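You operate a simulated robot arm through the tools that you are given. There is no shell and no other tool.

You run a simulated robot arm. Do the job below in one go: nothing can be reset, and whatever is moved stays where it is left.

TASK
Measure beaker P2 with the probe: over 5.0 it goes on the OVER pad, otherwise on the UNDER pad.
Fine: Use the SAMPLE ring. Press HOLD once when WAIT has gone. Leave the probe down in the rinse beaker. Set down upright: what you pick out.

It is judged by the outcome, as a careful person would: the job done as asked, and still so three seconds after it is handed in. It fails if anything else is knocked over, pushed out of place, dropped, spilled or broken.

THE ROBOT
A 6-joint arm with a four-finger gripper, fixed in place. Base frame: the origin is at the foot of the arm, x ahead of it, y to its left, z up. Lengths are in mm, angles in degrees, forces in N, time in s.
Its first joint turns from -166.0 to 166.0 degrees. Payload 3.67 kg.
The TCP is the grasp point between the finger pads, 28 mm short of the fingertips. In the tool frame z runs along the fingers and y along their closing line. The gripper opens to 112 mm. The gripper's body begins 73 mm behind the TCP.
Orientation is that of the tool frame in the base frame, as a unit quaternion [x, y, z, w]. With the fingers straight down and closing along the base's y, the tool's x points along the base's -x, its y along +y and its z along -z.

THE INTERFACE
- The arm moves only by the tool play_rows. Its argument "commands" is a list of rows, each an object of numbers (a shift or turn left out is 0, a gripper value left out holds the last): "fingers": the gripper command, from -1 (fully open) to 1 (shut), values between in proportion; "x", "y", "z": the shift along the tool's x, y, z in m; "ax", "ay", "az": the turn, a rotation vector about the tool's x, y, z in degrees. In form: [{"fingers": .., "x": .., "y": .., "z": .., "ax": .., "ay": .., "az": ..}, ...]. A call has 1 to 20 rows; each row is the pose to reach, as a shift and turn from the pose commanded when the call began, along the tool's axes at that moment. A row lasts 0.2 s, in which the tool goes at most 50 mm and 8.6 degrees; a call with a longer step from one row to the next is refused whole, and so is a gripper value outside its range. A pose out of reach is approached as far as the arm can. The call stops where the force on the tool passes 70 N (or 10 N more than at its start, if that is more) or the arm is blocked; 0.2 s more then pass. The fingers move at their own pace and stop on an object; they squeeze with about 35 N. The grip force told is the motor's: it shows also when the fingers shut on nothing. Time passes only in rows, and 0.2 s behind the last, so rows that repeat a pose let the fingers close. It gives the time, the measured TCP pose, the force on the tool (base axes), the opening and the grip force at its end, in the units of the frame above (readings bear some noise), with the torque about the TCP (base axes, N m) and any sound that the robot's microphone picked up.
- Cameras (640 x 400 px; columns grow to the right, rows downward): "scene" is fixed at [400.6, 498.1, 1653.1]; the picture's right is [-0.87, -0.49, 0.00], its down [-0.31, 0.55, -0.78] and it looks along [0.38, -0.67, -0.63] (base axes); focal length 284 px, centre (320, 200). "wrist" rides on the gripper at [60, -18, -104] in the tool frame; the picture's right is [0.29, 0.96, 0.00], its down [-0.80, 0.24, -0.55] and it looks along [-0.53, 0.16, 0.83] (tool axes); focal length 234 px, centre (320, 200). There is no depth. A picture from a camera that has moved, and an enlarged one, comes with that camera's place and axes in the base frame and with its lens.
- snapshot(camera): a new picture of that camera. The clock stands still meanwhile.
- inspect(camera, box): a new picture of the part [left, top, right, bottom] of that camera's present view, enlarged. The clock stands still meanwhile.
- job_done(): hands the job in; it is judged then, once.

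Nothing tells you positions but the pictures and the camera data. Unless the task says otherwise, let go and move clear before handing in.

The tools are called by a JSON object that holds its "name" and its "arguments". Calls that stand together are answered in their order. play_rows: Moves the arm, as the interface text tells. Its arguments: {"type":"object","properties":{"commands":{"type":"array"}},"required":["commands"]} The other tools are called the same way: snapshot (camera) takes a picture; inspect (camera, box) takes an enlarged picture of a part of a camera's view; job_done () hands the job in.

At the start:

```text
t: 0.0
ee_pos: [532.3, -84.9, 1414.2]
tool_rot: [-0.001, 1.0, 0.001, 0.0]
contact_force: [-0.8, -0.5, 0.0]
wrist_torque: [0.03, -0.03, 0.0]
finger_gap: 111.8
grip_force: 0.1
```

scene: 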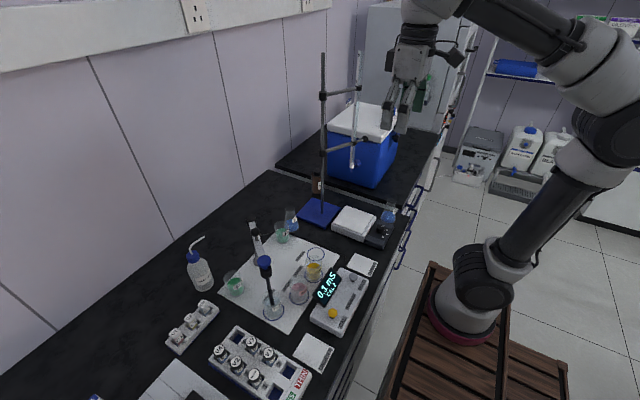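
wrist: 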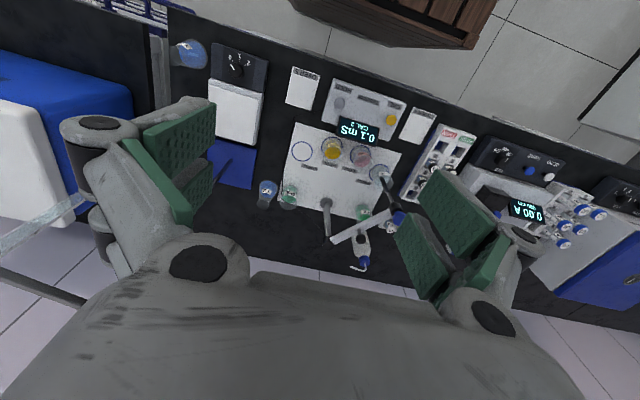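

I see a bench with a conductivity meter, several small beakers on a white mat, a probe in a holder beaker, and pads. I'll look closer before moving.

{"name": "inspect", "arguments": {"camera": "scene", "box": [200, 200, 400, 325]}}

{"name": "inspect", "arguments": {"camera": "wrist", "box": [240, 60, 480, 210]}}

{"name": "inspect", "arguments": {"camera": "scene", "box": [140, 280, 340, 400]}}

{"name": "inspect", "arguments": {"camera": "wrist", "box": [320, 100, 480, 200]}}

```text
3.20 times, centred on (300, 262) of scene
camera zoom: at [400.6, 498.1, 1653.1], right [-0.87, -0.49, 0.0], down [-0.31, 0.55, -0.78], along [0.38, -0.67, -0.63], focal length 907 px, centre (384, 0)
```

zoom: 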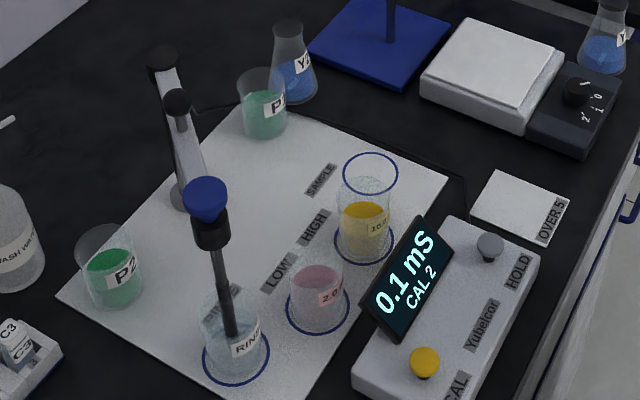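

```text
2.67 times, centred on (360, 135) of wrist
camera zoom: at [473.1, -101.9, 1519.0], right [-0.29, 0.96, 0.0], down [0.8, 0.24, 0.55], along [0.53, 0.16, -0.83], focal length 624 px, centre (213, 373)
```

zoom: 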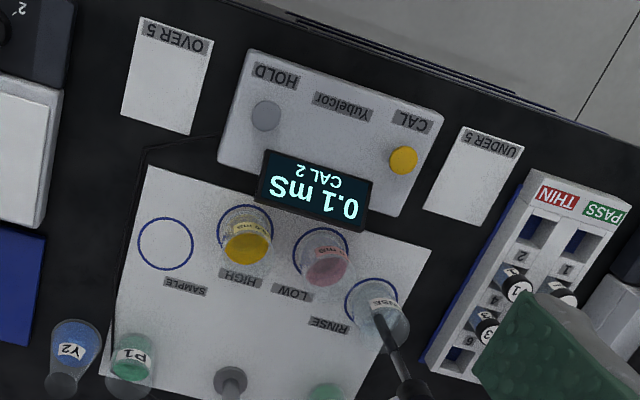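

```text
3.20 times, centred on (240, 340) of scene
camera zoom: at [400.6, 498.1, 1653.1], right [-0.87, -0.49, 0.0], down [-0.31, 0.55, -0.78], along [0.38, -0.67, -0.63], focal length 907 px, centre (576, -248)
```

zoom: 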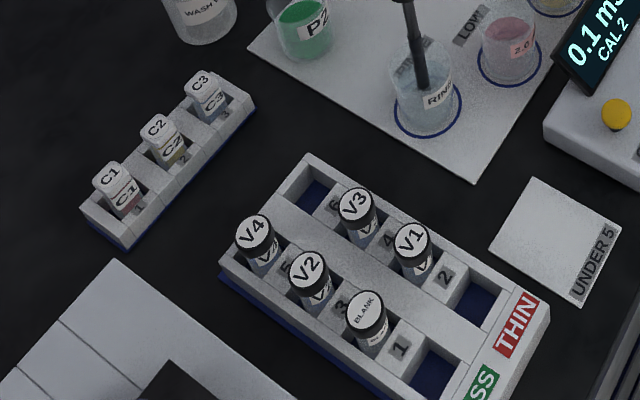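

```text
4.00 times, centred on (400, 150) of wrist
camera zoom: at [473.1, -101.9, 1519.0], right [-0.29, 0.96, 0.0], down [0.8, 0.24, 0.55], along [0.53, 0.16, -0.83], focal length 937 px, centre (0, 400)
```

zoom: 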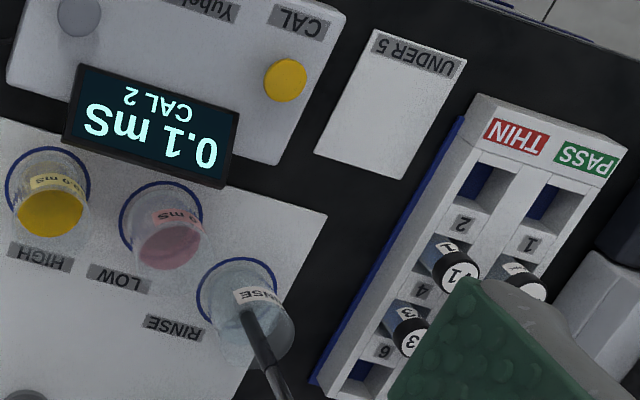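

The probe seems to hang from a swing arm on a post, with the rings in an arc around it. I'll look closer at the stand and the rest.

{"name": "inspect", "arguments": {"camera": "scene", "box": [230, 210, 310, 260]}}

{"name": "inspect", "arguments": {"camera": "wrist", "box": [300, 160, 428, 280]}}

{"name": "inspect", "arguments": {"camera": "scene", "box": [240, 240, 340, 330]}}

{"name": "inspect", "arguments": {"camera": "scene", "box": [300, 250, 400, 340]}}

```text
8.00 times, centred on (270, 235) of scene
camera zoom: at [400.6, 498.1, 1653.1], right [-0.87, -0.49, 0.0], down [-0.31, 0.55, -0.78], along [0.38, -0.67, -0.63], focal length 2268 px, centre (720, -80)
```

zoom: 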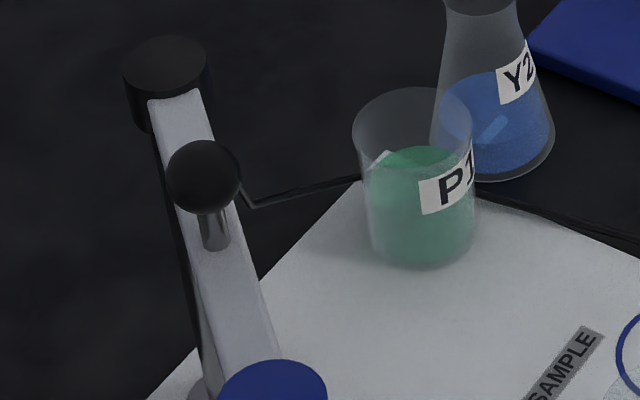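

```text
3.33 times, centred on (364, 220) of wrist
camera zoom: at [473.1, -101.9, 1519.0], right [-0.29, 0.96, 0.0], down [0.8, 0.24, 0.55], along [0.53, 0.16, -0.83], focal length 781 px, centre (173, 133)
```

zoom: 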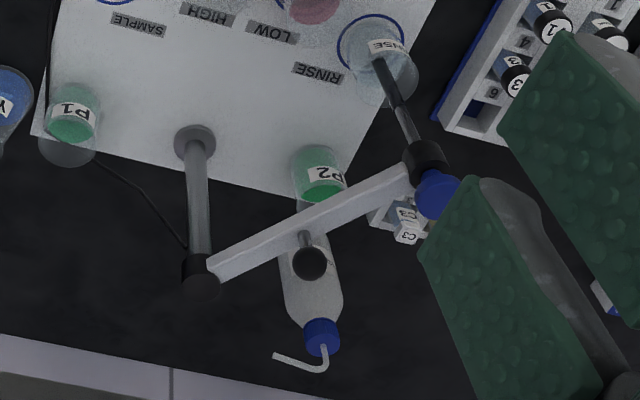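

```text
4.44 times, centred on (290, 285) of scene
camera zoom: at [400.6, 498.1, 1653.1], right [-0.87, -0.49, 0.0], down [-0.31, 0.55, -0.78], along [0.38, -0.67, -0.63], focal length 1260 px, centre (453, -178)
```

zoom: 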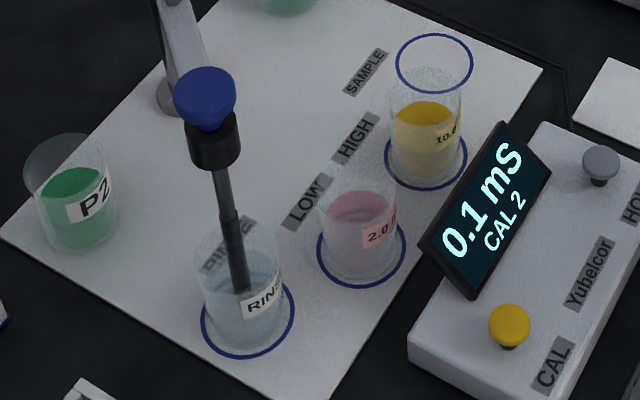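

```text
4.44 times, centred on (350, 295) of scene
camera zoom: at [400.6, 498.1, 1653.1], right [-0.87, -0.49, 0.0], down [-0.31, 0.55, -0.78], along [0.38, -0.67, -0.63], focal length 1260 px, centre (187, -222)
```

zoom: 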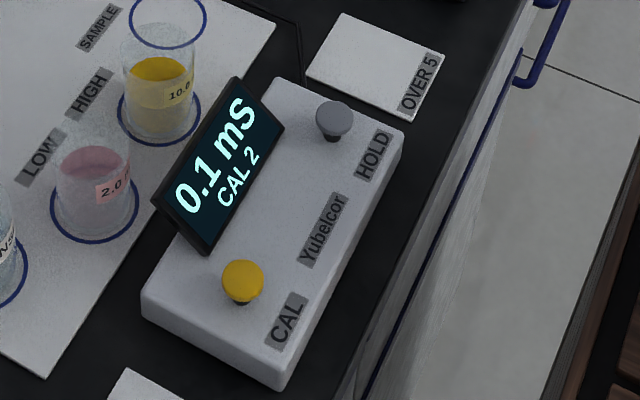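

The mat lies at about z 851. P2 is near (892,183), the SAMPLE ring near (745,-76) and the RINSE ring near (750,182). The swing-arm post is near (904,52) and its knob near (826,110,1090). I'll move to a closer viewpoint over P2 and the probe arm.

{"name": "play_rows", "arguments": {"commands": [{"fingers": -1, "x": -0.0228, "y": 0.0225, "z": 0.0214}, {"x": -0.0456, "y": 0.045, "z": 0.0428}, {"x": -0.0684, "y": 0.0675, "z": 0.0642}, {"x": -0.0912, "y": 0.09, "z": 0.0856}, {"x": -0.114, "y": 0.1125, "z": 0.107}, {"x": -0.1368, "y": 0.135, "z": 0.1284}, {"x": -0.1596, "y": 0.1575, "z": 0.1498}, {"x": -0.1824, "y": 0.18, "z": 0.1712}, {"x": -0.2052, "y": 0.2025, "z": 0.1926}, {"x": -0.228, "y": 0.225, "z": 0.214}, {"x": -0.228, "y": 0.225, "z": 0.214}]}}

{"name": "snapshot", "arguments": {"camera": "wrist"}}

{"name": "snapshot", "arguments": {"camera": "scene"}}

```text
t: 2.4
ee_pos: [758.8, 142.1, 1202.3]
tool_rot: [-0.001, 1.0, 0.0, 0.0]
contact_force: [1.2, 0.9, 0.5]
wrist_torque: [0.0, -0.02, -0.01]
finger_gap: 111.9
grip_force: 0.1
```

```text
taken
camera wrist: at [700.2, 124.4, 1306.0], right [-0.29, 0.96, 0.0], down [0.8, 0.24, 0.55], along [0.53, 0.16, -0.83], focal length 234 px, centre (320, 200)
```

wrist: 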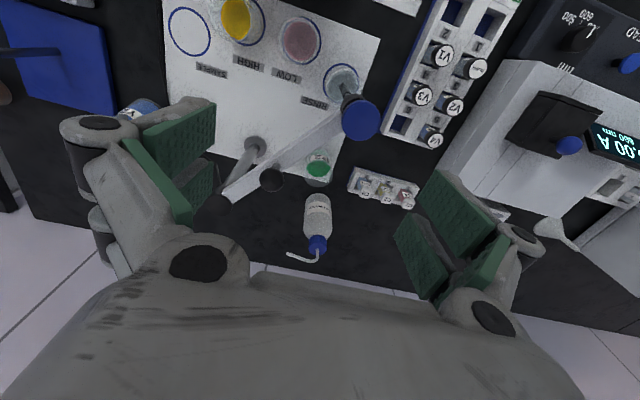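

```text
taken
```

scene: 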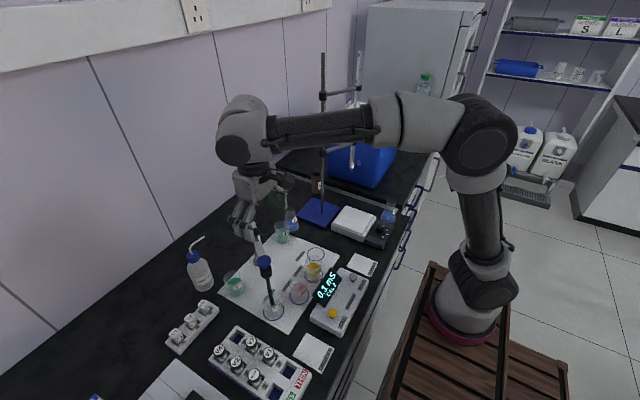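

{"name": "inspect", "arguments": {"camera": "wrist", "box": [220, 60, 420, 220]}}

{"name": "inspect", "arguments": {"camera": "wrist", "box": [280, 130, 360, 190]}}

{"name": "inspect", "arguments": {"camera": "scene", "box": [210, 240, 290, 320]}}

```text
2.50 times, centred on (320, 140) of wrist
camera zoom: at [700.2, 124.4, 1306.0], right [-0.29, 0.96, 0.0], down [0.8, 0.24, 0.55], along [0.53, 0.16, -0.83], focal length 585 px, centre (320, 350)
```

zoom: 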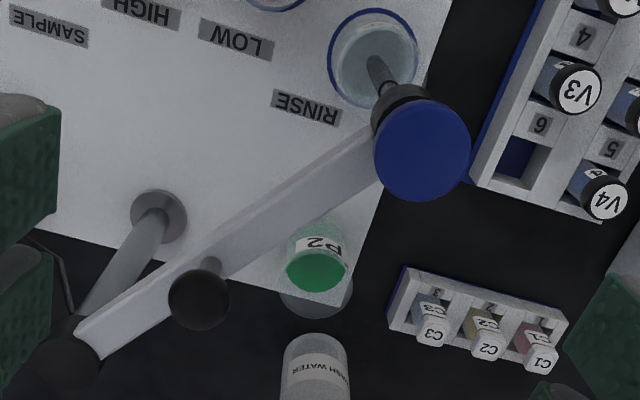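

```text
6.67 times, centred on (320, 160) of wrist
camera zoom: at [700.2, 124.4, 1306.0], right [-0.29, 0.96, 0.0], down [0.8, 0.24, 0.55], along [0.53, 0.16, -0.83], focal length 1561 px, centre (320, 467)
```

zoom: 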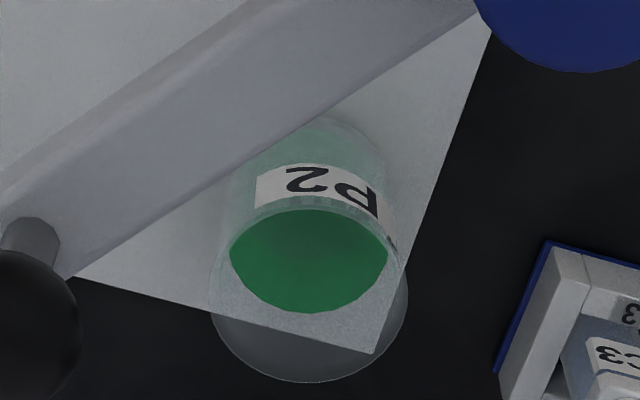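

```text
5.00 times, centred on (250, 280) of scene
camera zoom: at [400.6, 498.1, 1653.1], right [-0.87, -0.49, 0.0], down [-0.31, 0.55, -0.78], along [0.38, -0.67, -0.63], focal length 1417 px, centre (670, -200)
```

zoom: 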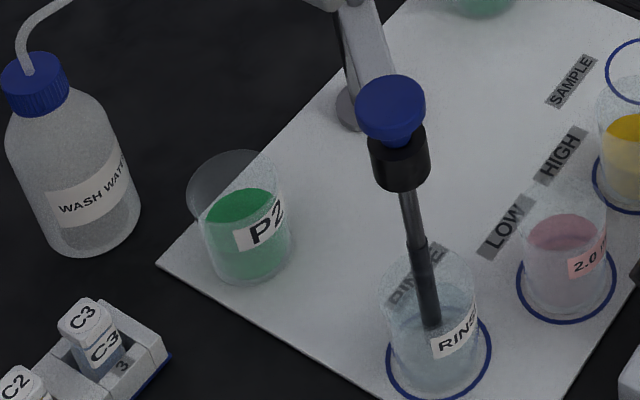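

{"name": "inspect", "arguments": {"camera": "scene", "box": [200, 80, 520, 280]}}

{"name": "inspect", "arguments": {"camera": "scene", "box": [210, 90, 300, 240]}}

```text
2.00 times, centred on (360, 180) of scene
camera zoom: at [400.6, 498.1, 1653.1], right [-0.87, -0.49, 0.0], down [-0.31, 0.55, -0.78], along [0.38, -0.67, -0.63], focal length 567 px, centre (240, 240)
```

zoom: 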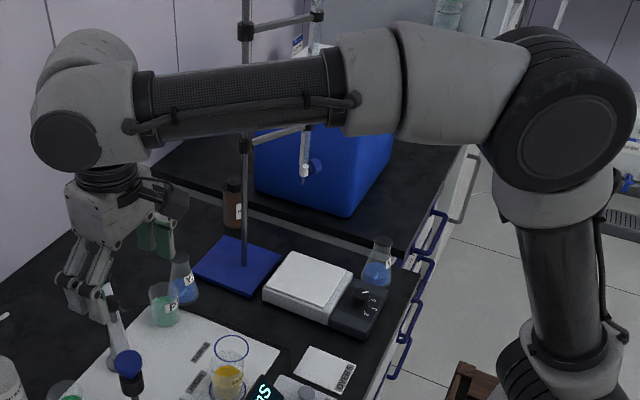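

```text
2.67 times, centred on (255, 165) of scene
camera zoom: at [400.6, 498.1, 1653.1], right [-0.87, -0.49, 0.0], down [-0.31, 0.55, -0.78], along [0.38, -0.67, -0.63], focal length 756 px, centre (493, 293)
```

zoom: 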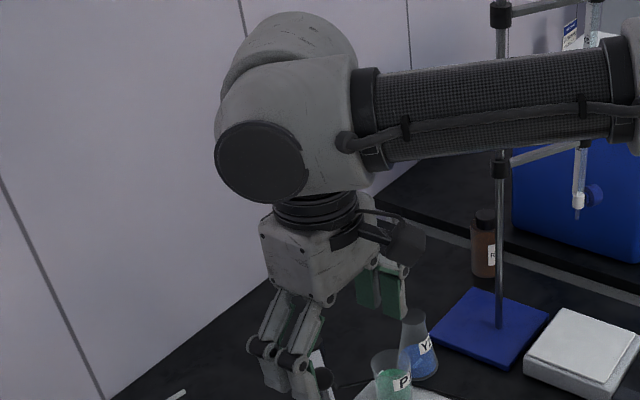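

{"name": "inspect", "arguments": {"camera": "scene", "box": [360, 200, 640, 400]}}

{"name": "inspect", "arguments": {"camera": "wrist", "box": [160, 0, 400, 150]}}

```text
2.00 times, centred on (500, 300) of scene
camera zoom: at [400.6, 498.1, 1653.1], right [-0.87, -0.49, 0.0], down [-0.31, 0.55, -0.78], along [0.38, -0.67, -0.63], focal length 567 px, centre (-40, 0)
```

zoom: 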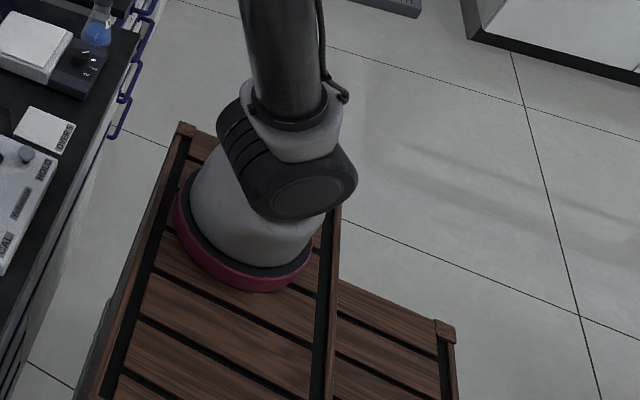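

```text
2.67 times, centred on (280, 75) of wrist
camera zoom: at [700.2, 124.4, 1306.0], right [-0.29, 0.96, 0.0], down [0.8, 0.24, 0.55], along [0.53, 0.16, -0.83], focal length 624 px, centre (427, 533)
```

zoom: 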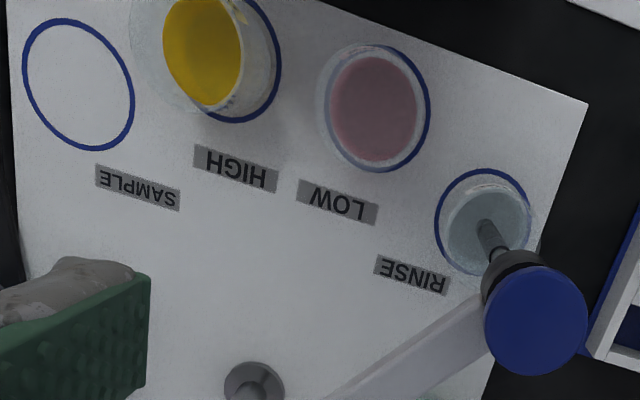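

The robot's wrist is compact, and the knob top is at about z 1105. I'll hover above P2 with the hand turned about 25° and the opening reduced, keeping clear of the probe arm and wash bottle.

{"name": "play_rows", "arguments": {"commands": [{"fingers": -0.5, "x": -0.035, "y": 0.01, "az": 6}, {"x": -0.07, "y": 0.02, "az": 12.5}, {"x": -0.105, "y": 0.03, "az": 19}, {"x": -0.13, "y": 0.038, "az": 25}, {"x": -0.13, "y": 0.038, "z": 0.03, "az": 25}, {"x": -0.13, "y": 0.038, "z": 0.06, "az": 25}, {"x": -0.13, "y": 0.038, "z": 0.085, "az": 25}, {"x": -0.13, "y": 0.038, "z": 0.085, "az": 25}]}}

{"name": "snapshot", "arguments": {"camera": "wrist"}}

{"name": "snapshot", "arguments": {"camera": "scene"}}

```text
t: 4.2
ee_pos: [889.8, 179.3, 1116.4]
tool_rot: [0.216, 0.976, 0.001, 0.001]
contact_force: [-0.5, 0.0, 0.3]
wrist_torque: [-0.02, -0.04, 0.03]
finger_gap: 83.8
grip_force: 0.1
```

```text
taken
camera wrist: at [828.8, 189.2, 1220.2], right [0.14, 0.99, 0.0], down [0.82, -0.12, 0.55], along [0.55, -0.08, -0.83], focal length 234 px, centre (320, 200)
```

wrist: 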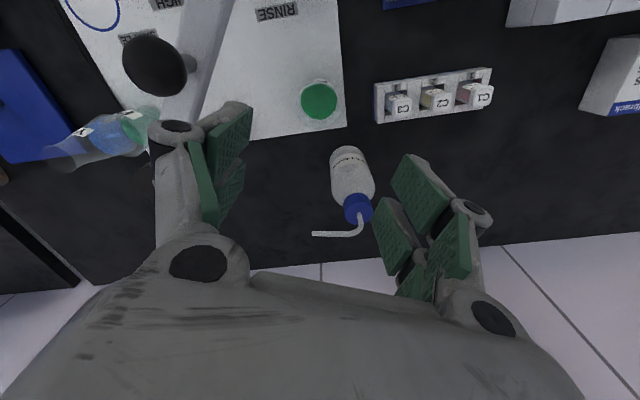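

```text
taken
```

scene: 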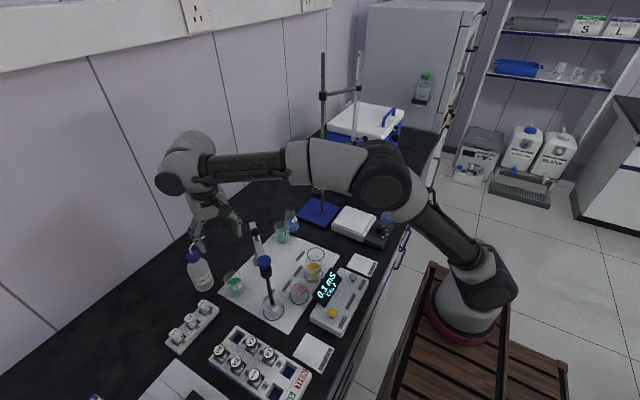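

{"name": "inspect", "arguments": {"camera": "wrist", "box": [270, 60, 370, 140]}}

{"name": "inspect", "arguments": {"camera": "scene", "box": [150, 130, 310, 310]}}

```text
5.00 times, centred on (320, 100) of wrist
camera zoom: at [828.8, 189.2, 1220.2], right [0.14, 0.99, 0.0], down [0.82, -0.12, 0.55], along [0.55, -0.08, -0.83], focal length 1171 px, centre (320, 700)
```

zoom: 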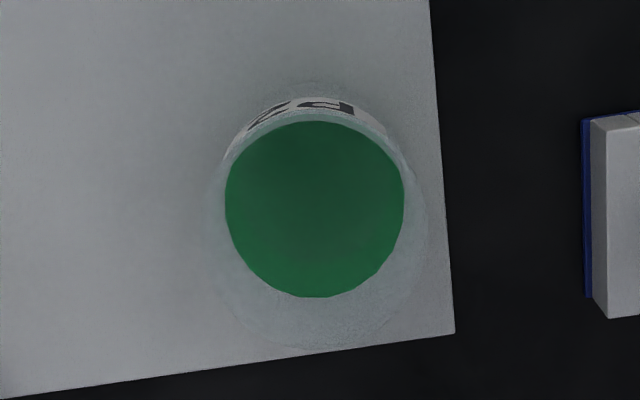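

```text
2.22 times, centred on (230, 220) of scene
camera zoom: at [400.6, 498.1, 1653.1], right [-0.87, -0.49, 0.0], down [-0.31, 0.55, -0.78], along [0.38, -0.67, -0.63], focal length 630 px, centre (520, 156)
```

zoom: 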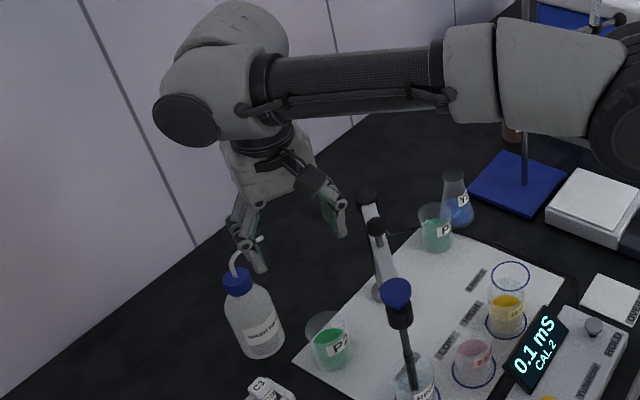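

P2's centre is at about (892,179) and its rim at z ~925. I'll descend part way and check the clearances.

{"name": "play_rows", "arguments": {"commands": [{"fingers": -0.5, "x": -0.0018, "y": 0.0009, "z": 0.025}, {"x": -0.0018, "y": 0.0009, "z": 0.05}, {"x": -0.0018, "y": 0.0009, "z": 0.075}, {"x": -0.0018, "y": 0.0009, "z": 0.1}, {"x": -0.0018, "y": 0.0009, "z": 0.125}, {"x": -0.0018, "y": 0.0009, "z": 0.145}, {"x": -0.0018, "y": 0.0009, "z": 0.145}]}}

{"name": "snapshot", "arguments": {"camera": "wrist"}}

{"name": "inspect", "arguments": {"camera": "scene", "box": [150, 130, 310, 310]}}

```text
t: 5.8
ee_pos: [893.3, 179.9, 972.2]
tool_rot: [0.216, 0.976, 0.001, 0.0]
contact_force: [0.2, 0.1, 0.0]
wrist_torque: [0.02, -0.01, 0.01]
finger_gap: 84.0
grip_force: 0.0
```

```text
taken
camera wrist: at [831.4, 189.8, 1075.5], right [0.14, 0.99, 0.0], down [0.82, -0.12, 0.55], along [0.55, -0.08, -0.83], focal length 234 px, centre (320, 200)
```

wrist: 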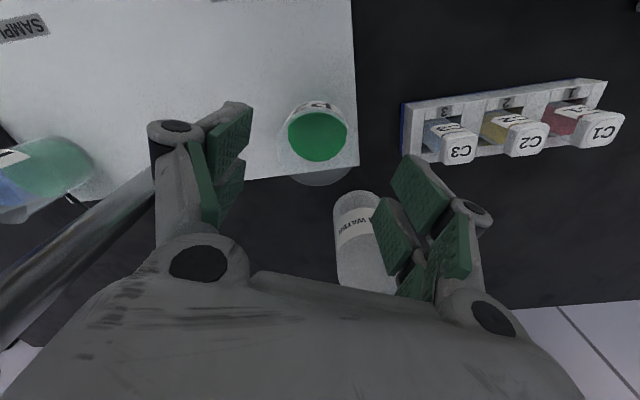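

```text
2.22 times, centred on (230, 220) of scene
camera zoom: at [400.6, 498.1, 1653.1], right [-0.87, -0.49, 0.0], down [-0.31, 0.55, -0.78], along [0.38, -0.67, -0.63], focal length 630 px, centre (520, 156)
```

zoom: 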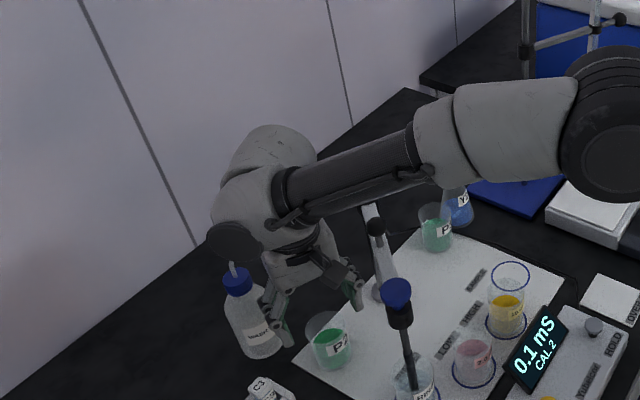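

{"name": "inspect", "arguments": {"camera": "wrist", "box": [260, 80, 380, 200]}}

```text
3.33 times, centred on (320, 140) of wrist
camera zoom: at [831.4, 189.8, 1075.5], right [0.14, 0.99, 0.0], down [0.82, -0.12, 0.55], along [0.55, -0.08, -0.83], focal length 781 px, centre (320, 400)
```

zoom: 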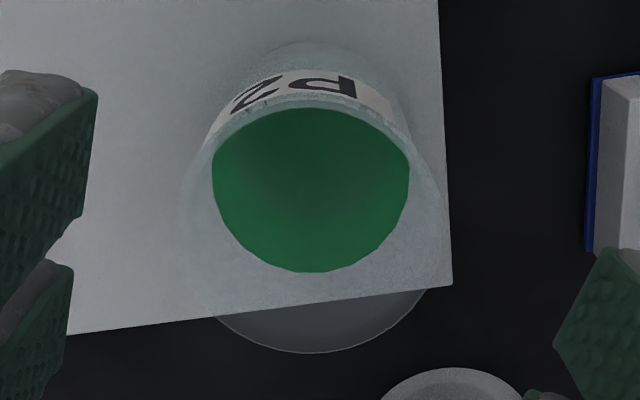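

P2 is centred between the fingers. I'll descend to grip height and close.

{"name": "play_rows", "arguments": {"commands": [{"fingers": -0.5, "x": 0.001, "z": 0.02}, {"x": 0.001, "z": 0.04}, {"x": 0.001, "z": 0.06}, {"x": 0.001, "z": 0.07}, {"x": 0.001, "z": 0.07}, {"fingers": -0.1, "x": 0.001, "z": 0.07}, {"fingers": 0.3, "x": 0.001, "z": 0.07}, {"fingers": 0.3, "x": 0.001, "z": 0.07}, {"fingers": 0.3, "x": 0.001, "z": 0.07}]}}

{"name": "snapshot", "arguments": {"camera": "wrist"}}

{"name": "inspect", "arguments": {"camera": "scene", "box": [150, 150, 310, 310]}}

```text
t: 7.8
ee_pos: [892.6, 180.8, 901.7]
tool_rot: [0.215, 0.977, 0.002, 0.0]
contact_force: [0.6, 0.1, 0.5]
wrist_torque: [-0.03, -0.01, 0.03]
finger_gap: 48.5
grip_force: 35.0
```

```text
taken
camera wrist: at [830.4, 189.8, 1006.1], right [0.14, 0.99, 0.0], down [0.82, -0.12, 0.55], along [0.55, -0.08, -0.83], focal length 234 px, centre (320, 200)
```

wrist: 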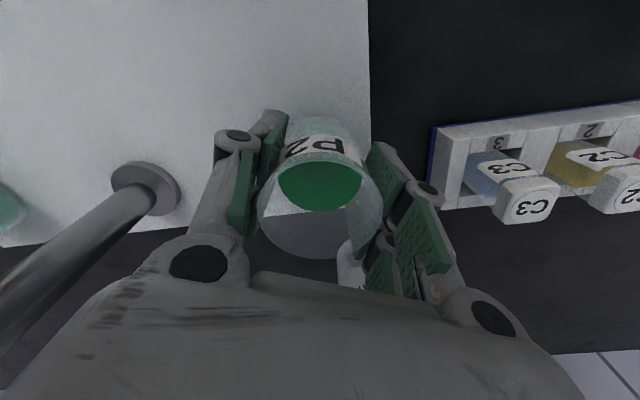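

```text
2.50 times, centred on (230, 230) of scene
camera zoom: at [400.6, 498.1, 1653.1], right [-0.87, -0.49, 0.0], down [-0.31, 0.55, -0.78], along [0.38, -0.67, -0.63], focal length 709 px, centre (545, 125)
```

zoom: 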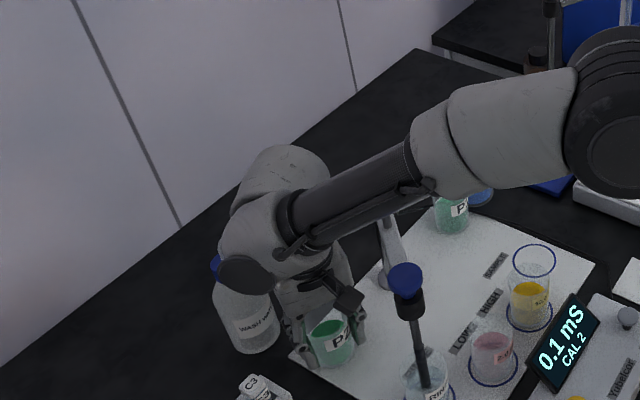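

P2 is gripped (48.5 mm, 35 N). I'll lift it straight up, well above the probe arm.

{"name": "play_rows", "arguments": {"commands": [{"fingers": 0.3, "z": -0.01}, {"z": -0.03}, {"z": -0.055}, {"z": -0.08}, {"z": -0.105}, {"z": -0.13}, {"z": -0.155}, {"z": -0.18}, {"z": -0.205}, {"z": -0.23}, {"z": -0.255}, {"z": -0.28}, {"z": -0.3}, {"z": -0.31}, {"z": -0.31}]}}

{"name": "snapshot", "arguments": {"camera": "scene"}}

{"name": "snapshot", "arguments": {"camera": "wrist"}}

```text
t: 11.0
ee_pos: [890.8, 178.9, 1211.6]
tool_rot: [0.216, 0.976, -0.001, 0.0]
contact_force: [-0.3, 0.2, -1.1]
wrist_torque: [-0.02, -0.03, -0.01]
finger_gap: 48.8
grip_force: 35.2
```

```text
taken
```

scene: 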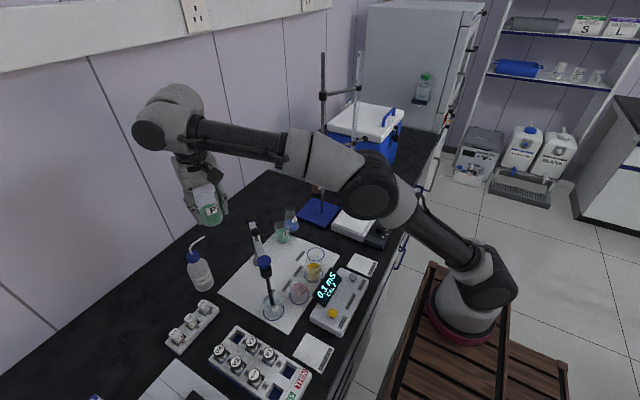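

```text
taken
camera wrist: at [830.3, 189.6, 1315.2], right [0.14, 0.99, 0.0], down [0.82, -0.12, 0.55], along [0.55, -0.08, -0.83], focal length 234 px, centre (320, 200)
```

wrist: 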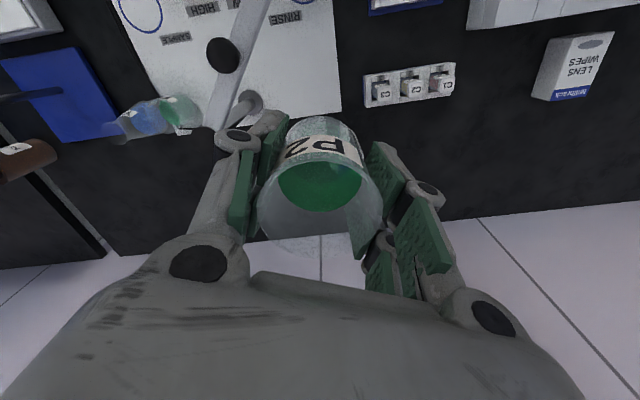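

P2 is held upright. I'll carry it at height to above the SAMPLE ring.

{"name": "play_rows", "arguments": {"commands": [{"fingers": 0.3, "x": 0.0012, "y": -0.0146}, {"x": 0.0037, "y": -0.0439}, {"x": 0.0061, "y": -0.0732}, {"x": 0.0085, "y": -0.1025}, {"x": 0.011, "y": -0.1318}, {"x": 0.0134, "y": -0.161}, {"x": 0.0159, "y": -0.1903}, {"x": 0.0183, "y": -0.2196}, {"x": 0.0207, "y": -0.2489}, {"x": 0.0232, "y": -0.2782}, {"x": 0.0244, "y": -0.2928}, {"x": 0.0244, "y": -0.2928}]}}

{"name": "snapshot", "arguments": {"camera": "scene"}}

{"name": "snapshot", "arguments": {"camera": "wrist"}}

```text
t: 13.6
ee_pos: [743.8, -76.5, 1211.7]
tool_rot: [0.215, 0.977, 0.001, 0.0]
contact_force: [0.8, 0.4, -1.3]
wrist_torque: [0.01, -0.02, -0.03]
finger_gap: 48.5
grip_force: 35.3
```

```text
taken
```

scene: 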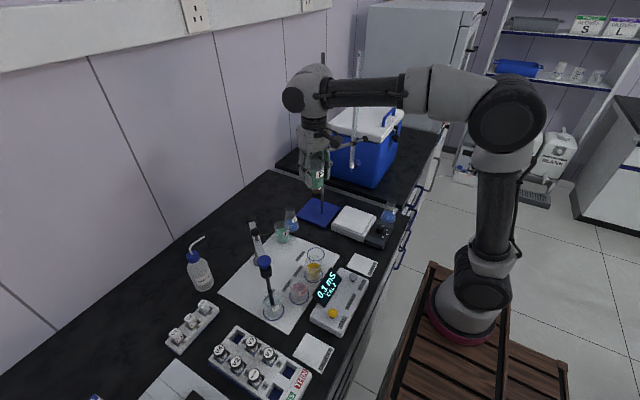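

```text
taken
camera wrist: at [683.8, -66.6, 1315.6], right [0.14, 0.99, 0.0], down [0.82, -0.12, 0.55], along [0.55, -0.08, -0.83], focal length 234 px, centre (320, 200)
```

wrist: 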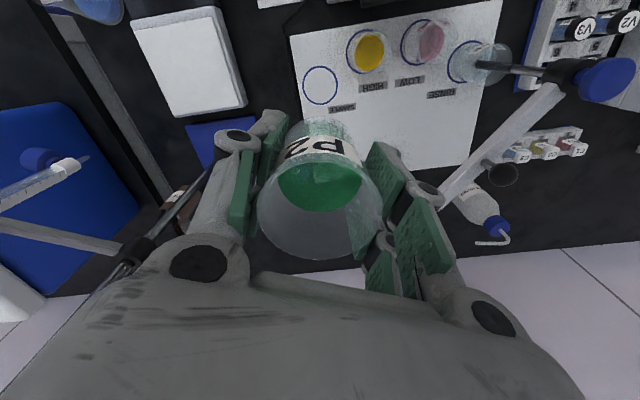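

{"name": "inspect", "arguments": {"camera": "wrist", "box": [280, 20, 520, 170]}}

{"name": "inspect", "arguments": {"camera": "wrist", "box": [290, 50, 350, 120]}}

```text
2.67 times, centred on (400, 95) of wrist
camera zoom: at [683.8, -66.6, 1315.6], right [0.14, 0.99, 0.0], down [0.82, -0.12, 0.55], along [0.55, -0.08, -0.83], focal length 624 px, centre (107, 480)
```

zoom: 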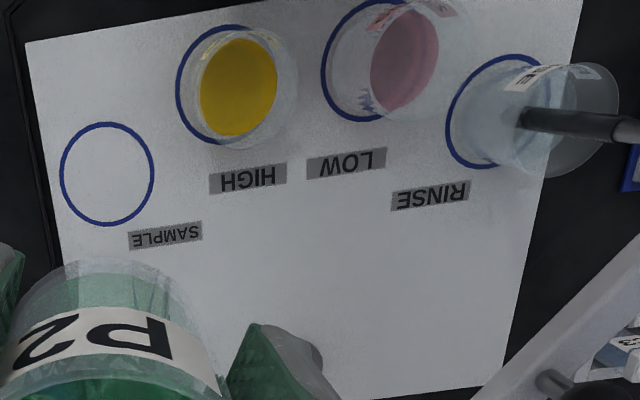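

```text
5.71 times, centred on (320, 85) of wrist
camera zoom: at [683.8, -66.6, 1315.6], right [0.14, 0.99, 0.0], down [0.82, -0.12, 0.55], along [0.55, -0.08, -0.83], focal length 1338 px, centre (320, 857)
```

zoom: 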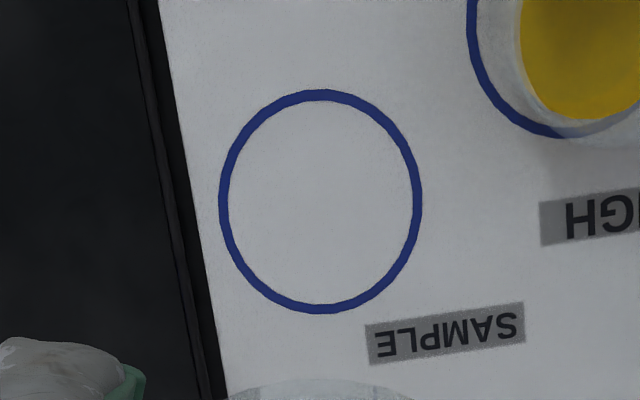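

The SAMPLE ring is at about (745,-75.5). I'll descend most of the way, then check before setting down.

{"name": "play_rows", "arguments": {"commands": [{"fingers": 0.3, "x": -0.001, "y": 0.0026, "z": 0.01}, {"x": -0.001, "y": 0.0026, "z": 0.035}, {"x": -0.001, "y": 0.0026, "z": 0.06}, {"x": -0.001, "y": 0.0026, "z": 0.085}, {"x": -0.001, "y": 0.0026, "z": 0.11}, {"x": -0.001, "y": 0.0026, "z": 0.135}, {"x": -0.001, "y": 0.0026, "z": 0.16}, {"x": -0.001, "y": 0.0026, "z": 0.185}, {"x": -0.001, "y": 0.0026, "z": 0.21}, {"x": -0.001, "y": 0.0026, "z": 0.235}, {"x": -0.001, "y": 0.0026, "z": 0.255}, {"x": -0.001, "y": 0.0026, "z": 0.265}, {"x": -0.001, "y": 0.0026, "z": 0.27}, {"x": -0.001, "y": 0.0026, "z": 0.27}]}}

{"name": "snapshot", "arguments": {"camera": "wrist"}}

{"name": "inspect", "arguments": {"camera": "scene", "box": [240, 180, 400, 310]}}

```text
t: 16.6
ee_pos: [747.9, -72.5, 939.9]
tool_rot: [0.215, 0.977, 0.001, 0.0]
contact_force: [-0.5, 0.8, -0.2]
wrist_torque: [-0.03, 0.0, -0.01]
finger_gap: 48.4
grip_force: 35.3
```

```text
taken
camera wrist: at [686.7, -63.7, 1044.8], right [0.14, 0.99, 0.0], down [0.82, -0.12, 0.55], along [0.55, -0.08, -0.83], focal length 234 px, centre (320, 200)
```

wrist: 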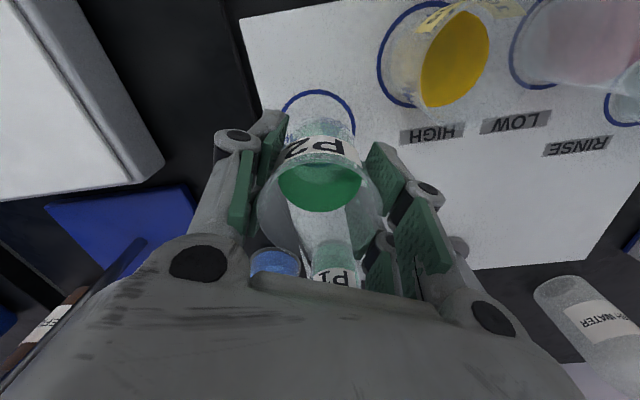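

```text
3.08 times, centred on (320, 245) of scene
camera zoom: at [400.6, 498.1, 1653.1], right [-0.87, -0.49, 0.0], down [-0.31, 0.55, -0.78], along [0.38, -0.67, -0.63], focal length 872 px, centre (320, 62)
```

zoom: 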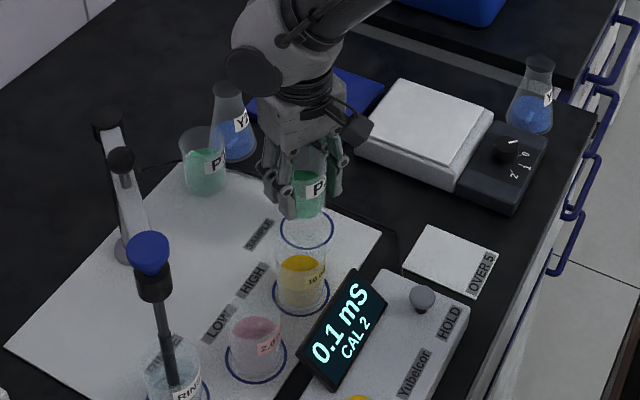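

{"name": "inspect", "arguments": {"camera": "wrist", "box": [260, 70, 380, 170]}}

{"name": "inspect", "arguments": {"camera": "scene", "box": [290, 210, 350, 260]}}

```text
4.00 times, centred on (320, 120) of wrist
camera zoom: at [686.7, -63.7, 1044.8], right [0.14, 0.99, 0.0], down [0.82, -0.12, 0.55], along [0.55, -0.08, -0.83], focal length 937 px, centre (320, 520)
```

zoom: 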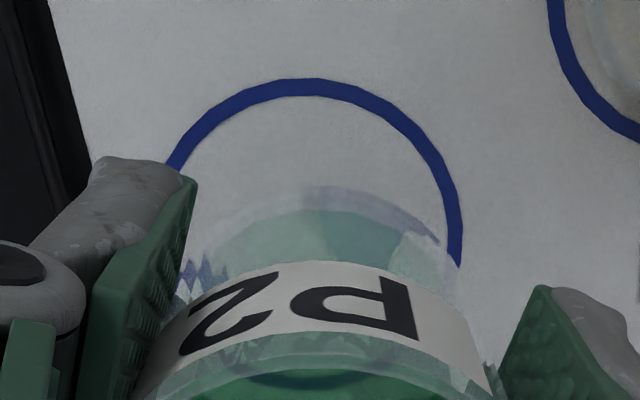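

```text
8.00 times, centred on (320, 235) of scene
camera zoom: at [400.6, 498.1, 1653.1], right [-0.87, -0.49, 0.0], down [-0.31, 0.55, -0.78], along [0.38, -0.67, -0.63], focal length 2268 px, centre (320, -80)
```

zoom: 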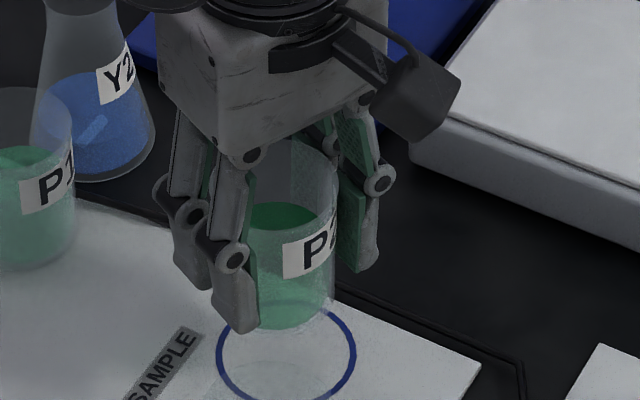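

The beaker is about 2 mm off the ring centre. I'll correct that, lower it to the mat and check before releasing.

{"name": "play_rows", "arguments": {"commands": [{"fingers": 0.3, "x": 0.0012, "y": -0.0022, "z": 0.01}, {"x": 0.0012, "y": -0.0022, "z": 0.02}, {"x": 0.0012, "y": -0.0022, "z": 0.028}, {"x": 0.0012, "y": -0.0022, "z": 0.032}, {"x": 0.0012, "y": -0.0022, "z": 0.035}, {"x": 0.0012, "y": -0.0022, "z": 0.037}, {"x": 0.0012, "y": -0.0022, "z": 0.037}]}}

{"name": "inspect", "arguments": {"camera": "scene", "box": [290, 220, 350, 270]}}

{"name": "inspect", "arguments": {"camera": "wrist", "box": [260, 70, 380, 170]}}

```text
t: 18.2
ee_pos: [745.6, -75.4, 904.1]
tool_rot: [0.215, 0.977, 0.001, 0.0]
contact_force: [-1.1, -0.5, -0.9]
wrist_torque: [0.04, -0.02, 0.02]
finger_gap: 48.3
grip_force: 34.9
```

```text
8.00 times, centred on (320, 245) of scene
camera zoom: at [400.6, 498.1, 1653.1], right [-0.87, -0.49, 0.0], down [-0.31, 0.55, -0.78], along [0.38, -0.67, -0.63], focal length 2268 px, centre (320, -160)
```

zoom: 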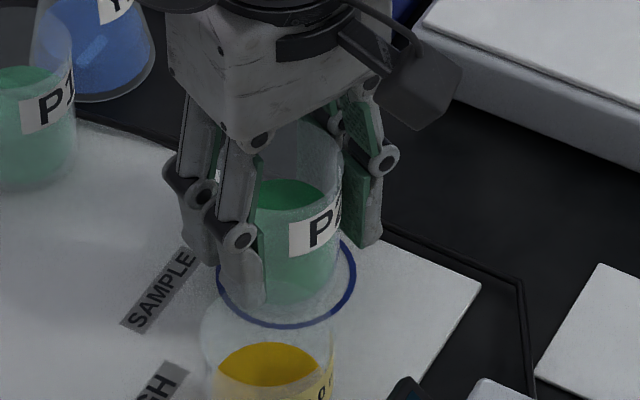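

```text
4.00 times, centred on (320, 120) of wrist
camera zoom: at [684.7, -65.0, 1007.8], right [0.14, 0.99, 0.0], down [0.82, -0.12, 0.55], along [0.55, -0.08, -0.83], focal length 937 px, centre (320, 520)
```

zoom: 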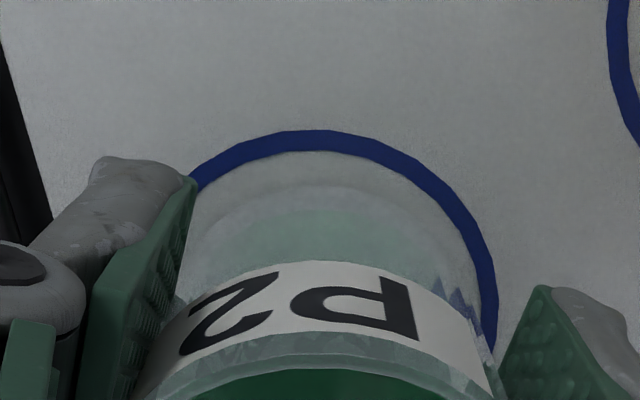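

{"name": "play_rows", "arguments": {"commands": [{"fingers": 0.3, "z": 0.001}, {"z": 0.002}, {"z": 0.002}]}}

```text
t: 19.0
ee_pos: [745.0, -75.0, 902.9]
tool_rot: [0.216, 0.976, 0.001, 0.0]
contact_force: [0.4, 0.3, -0.9]
wrist_torque: [-0.01, 0.01, 0.03]
finger_gap: 48.6
grip_force: 35.0
```

{"name": "play_rows", "arguments": {"commands": [{"fingers": 0.3, "z": 0.001}, {"z": 0.001}]}}

{"name": "inspect", "arguments": {"camera": "scene", "box": [295, 230, 345, 270]}}

```text
t: 19.6
ee_pos: [746.1, -75.0, 901.6]
tool_rot: [0.215, 0.977, 0.001, 0.001]
contact_force: [-2.2, 1.3, 15.2]
wrist_torque: [-0.04, 0.15, 0.03]
finger_gap: 48.5
grip_force: 34.8
```

```text
10.00 times, centred on (320, 250) of scene
camera zoom: at [400.6, 498.1, 1653.1], right [-0.87, -0.49, 0.0], down [-0.31, 0.55, -0.78], along [0.38, -0.67, -0.63], focal length 2835 px, centre (320, -300)
```

zoom: 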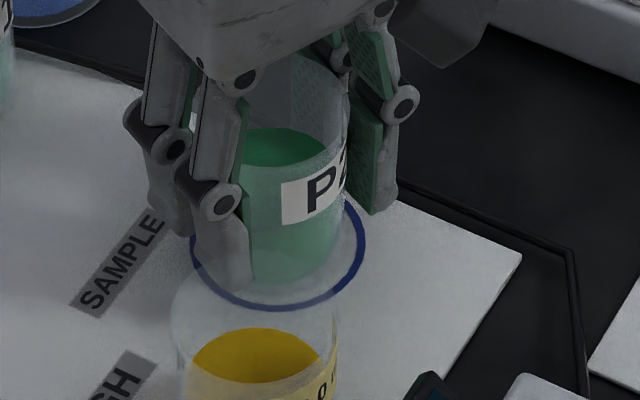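

P2 is standing on the mat inside the SAMPLE ring. I'll release it and rise.

{"name": "play_rows", "arguments": {"commands": [{"fingers": 0.1}, {"fingers": -0.1}, {"fingers": -0.35}, {"fingers": -0.35}, {"fingers": -0.35, "z": -0.02}, {"z": -0.05}, {"z": -0.09}, {"z": -0.13}, {"z": -0.17}, {"z": -0.21}, {"z": -0.25}, {"z": -0.29}, {"z": -0.3}, {"z": -0.3}]}}

{"name": "snapshot", "arguments": {"camera": "wrist"}}

{"name": "inspect", "arguments": {"camera": "scene", "box": [230, 200, 390, 330]}}

```text
t: 22.6
ee_pos: [744.0, -74.7, 1202.9]
tool_rot: [0.215, 0.977, 0.001, 0.0]
contact_force: [0.4, 0.2, -0.8]
wrist_torque: [-0.03, 0.01, 0.02]
finger_gap: 75.6
grip_force: 0.0
```

```text
taken
camera wrist: at [684.4, -65.6, 1305.7], right [0.14, 0.99, 0.0], down [0.82, -0.12, 0.55], along [0.55, -0.08, -0.83], focal length 234 px, centre (320, 200)
```

wrist: 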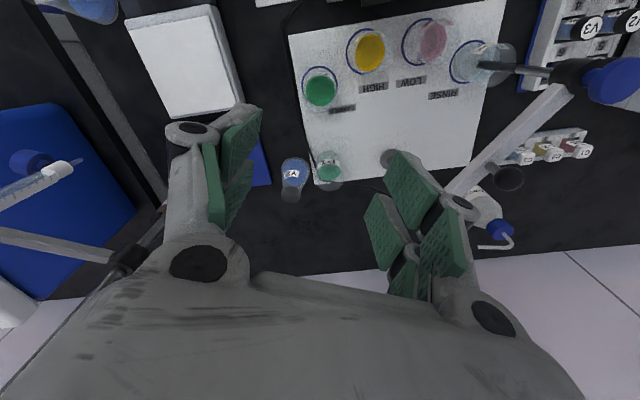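

```text
3.08 times, centred on (310, 265) of scene
camera zoom: at [400.6, 498.1, 1653.1], right [-0.87, -0.49, 0.0], down [-0.31, 0.55, -0.78], along [0.38, -0.67, -0.63], focal length 872 px, centre (351, 0)
```

zoom: 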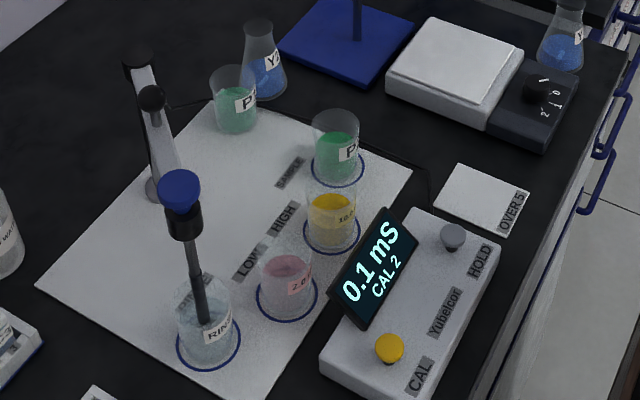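

P2 sits upright in the SAMPLE ring. Next I'll go above the probe-arm knob, near (825,110,1092), turning the hand so the fingers straddle the arm.

{"name": "play_rows", "arguments": {"commands": [{"fingers": -0.2, "x": 0.0007, "y": 0.0336, "az": 2.5}, {"x": 0.0015, "y": 0.0672, "az": 5}, {"x": 0.0022, "y": 0.1008, "az": 7.5}, {"x": 0.003, "y": 0.1344, "az": 10}, {"x": 0.0037, "y": 0.168, "az": 12.5}, {"x": 0.0045, "y": 0.2016, "az": 15.2}, {"x": 0.0045, "y": 0.2016, "az": 15.2}, {"x": 0.0045, "y": 0.2016, "az": 15.2}]}}

{"name": "snapshot", "arguments": {"camera": "wrist"}}

{"name": "inspect", "arguments": {"camera": "scene", "box": [160, 120, 360, 320]}}

```text
t: 24.4
ee_pos: [825.9, 110.0, 1202.4]
tool_rot: [0.342, 0.94, 0.001, 0.0]
contact_force: [-0.2, 0.6, 0.0]
wrist_torque: [-0.01, 0.0, -0.01]
finger_gap: 67.1
grip_force: 0.0
```

```text
taken
camera wrist: at [771.0, 135.2, 1305.8], right [0.4, 0.92, 0.0], down [0.76, -0.33, 0.55], along [0.51, -0.22, -0.83], focal length 234 px, centre (320, 200)
```

wrist: 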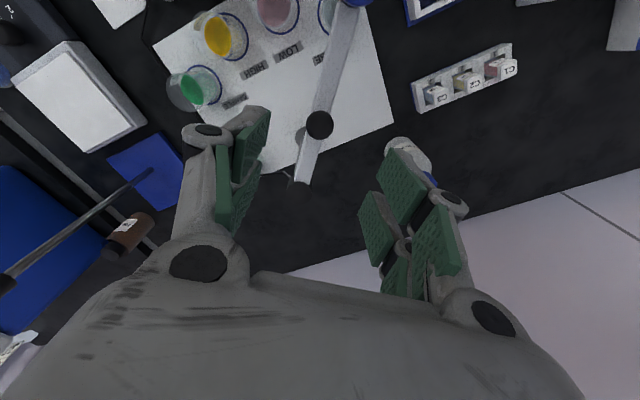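

```text
2.00 times, centred on (260, 220) of scene
camera zoom: at [400.6, 498.1, 1653.1], right [-0.87, -0.49, 0.0], down [-0.31, 0.55, -0.78], along [0.38, -0.67, -0.63], focal length 567 px, centre (440, 160)
```

zoom: 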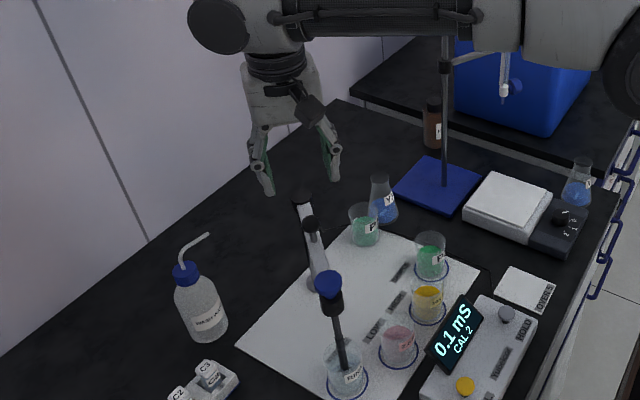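

{"name": "inspect", "arguments": {"camera": "wrist", "box": [270, 80, 370, 200]}}

{"name": "inspect", "arguments": {"camera": "scene", "box": [240, 210, 280, 250]}}

```text
3.33 times, centred on (320, 140) of wrist
camera zoom: at [771.0, 135.2, 1305.8], right [0.4, 0.92, 0.0], down [0.76, -0.33, 0.55], along [0.51, -0.22, -0.83], focal length 781 px, centre (320, 400)
```

zoom: 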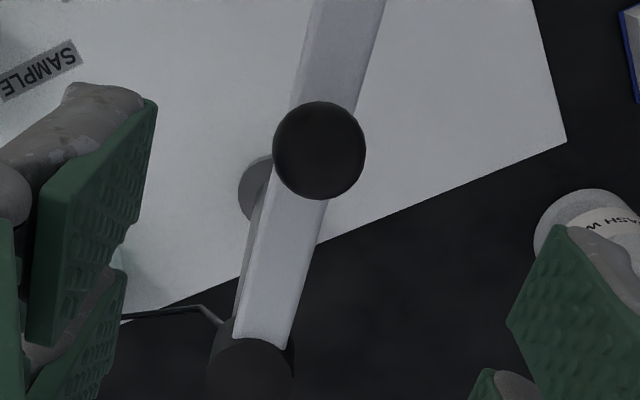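

```text
10.00 times, centred on (260, 230) of scene
camera zoom: at [400.6, 498.1, 1653.1], right [-0.87, -0.49, 0.0], down [-0.31, 0.55, -0.78], along [0.38, -0.67, -0.63], focal length 2835 px, centre (920, -100)
```

zoom: 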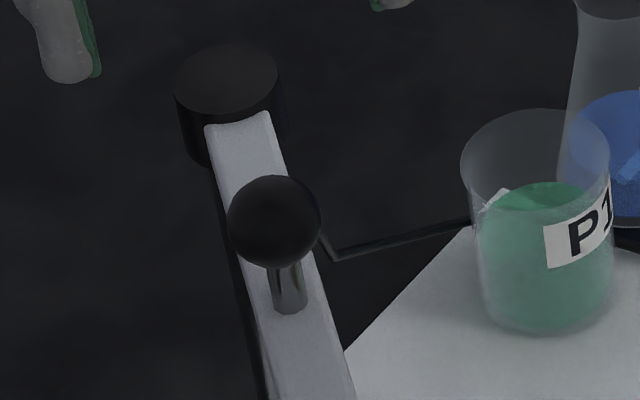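

The knob's centre is at about (827.5,111,1090), right under the hand. I'll descend and grip it.

{"name": "play_rows", "arguments": {"commands": [{"fingers": -0.2, "x": -0.0006, "y": 0.0015, "z": 0.03}, {"x": -0.0006, "y": 0.0015, "z": 0.055}, {"x": -0.0006, "y": 0.0015, "z": 0.08}, {"x": -0.0006, "y": 0.0015, "z": 0.1}, {"x": -0.0006, "y": 0.0015, "z": 0.108}, {"x": -0.0006, "y": 0.0015, "z": 0.108}]}}

{"name": "snapshot", "arguments": {"camera": "wrist"}}

{"name": "inspect", "arguments": {"camera": "scene", "box": [200, 180, 320, 280]}}

```text
t: 25.8
ee_pos: [828.0, 110.1, 1093.3]
tool_rot: [0.343, 0.939, 0.001, 0.001]
contact_force: [-0.2, 0.5, -0.8]
wrist_torque: [0.03, -0.01, 0.01]
finger_gap: 67.4
grip_force: 0.1
```

```text
taken
camera wrist: at [771.8, 135.6, 1197.2], right [0.4, 0.92, 0.0], down [0.76, -0.33, 0.55], along [0.51, -0.22, -0.83], focal length 234 px, centre (320, 200)
```

wrist: 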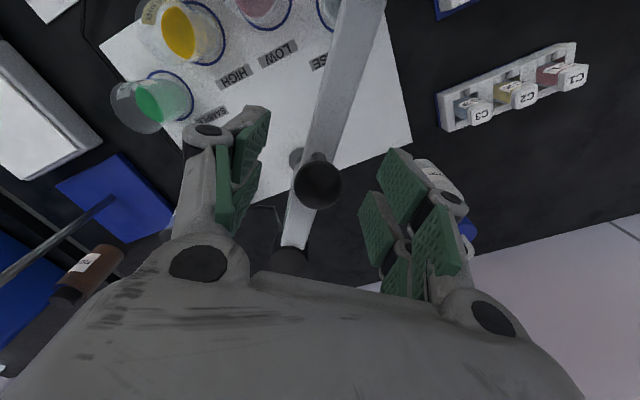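

```text
4.00 times, centred on (260, 230) of scene
camera zoom: at [400.6, 498.1, 1653.1], right [-0.87, -0.49, 0.0], down [-0.31, 0.55, -0.78], along [0.38, -0.67, -0.63], focal length 1134 px, centre (560, 80)
```

zoom: 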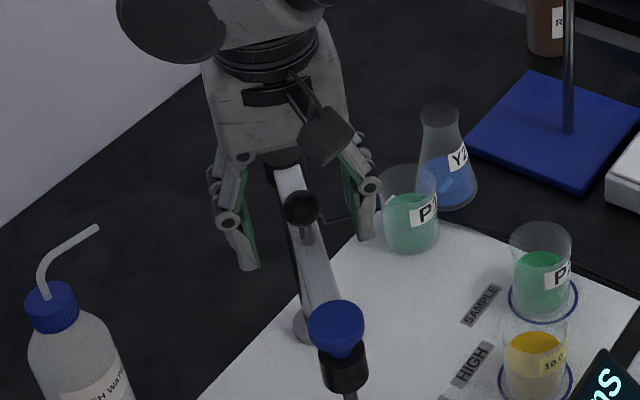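

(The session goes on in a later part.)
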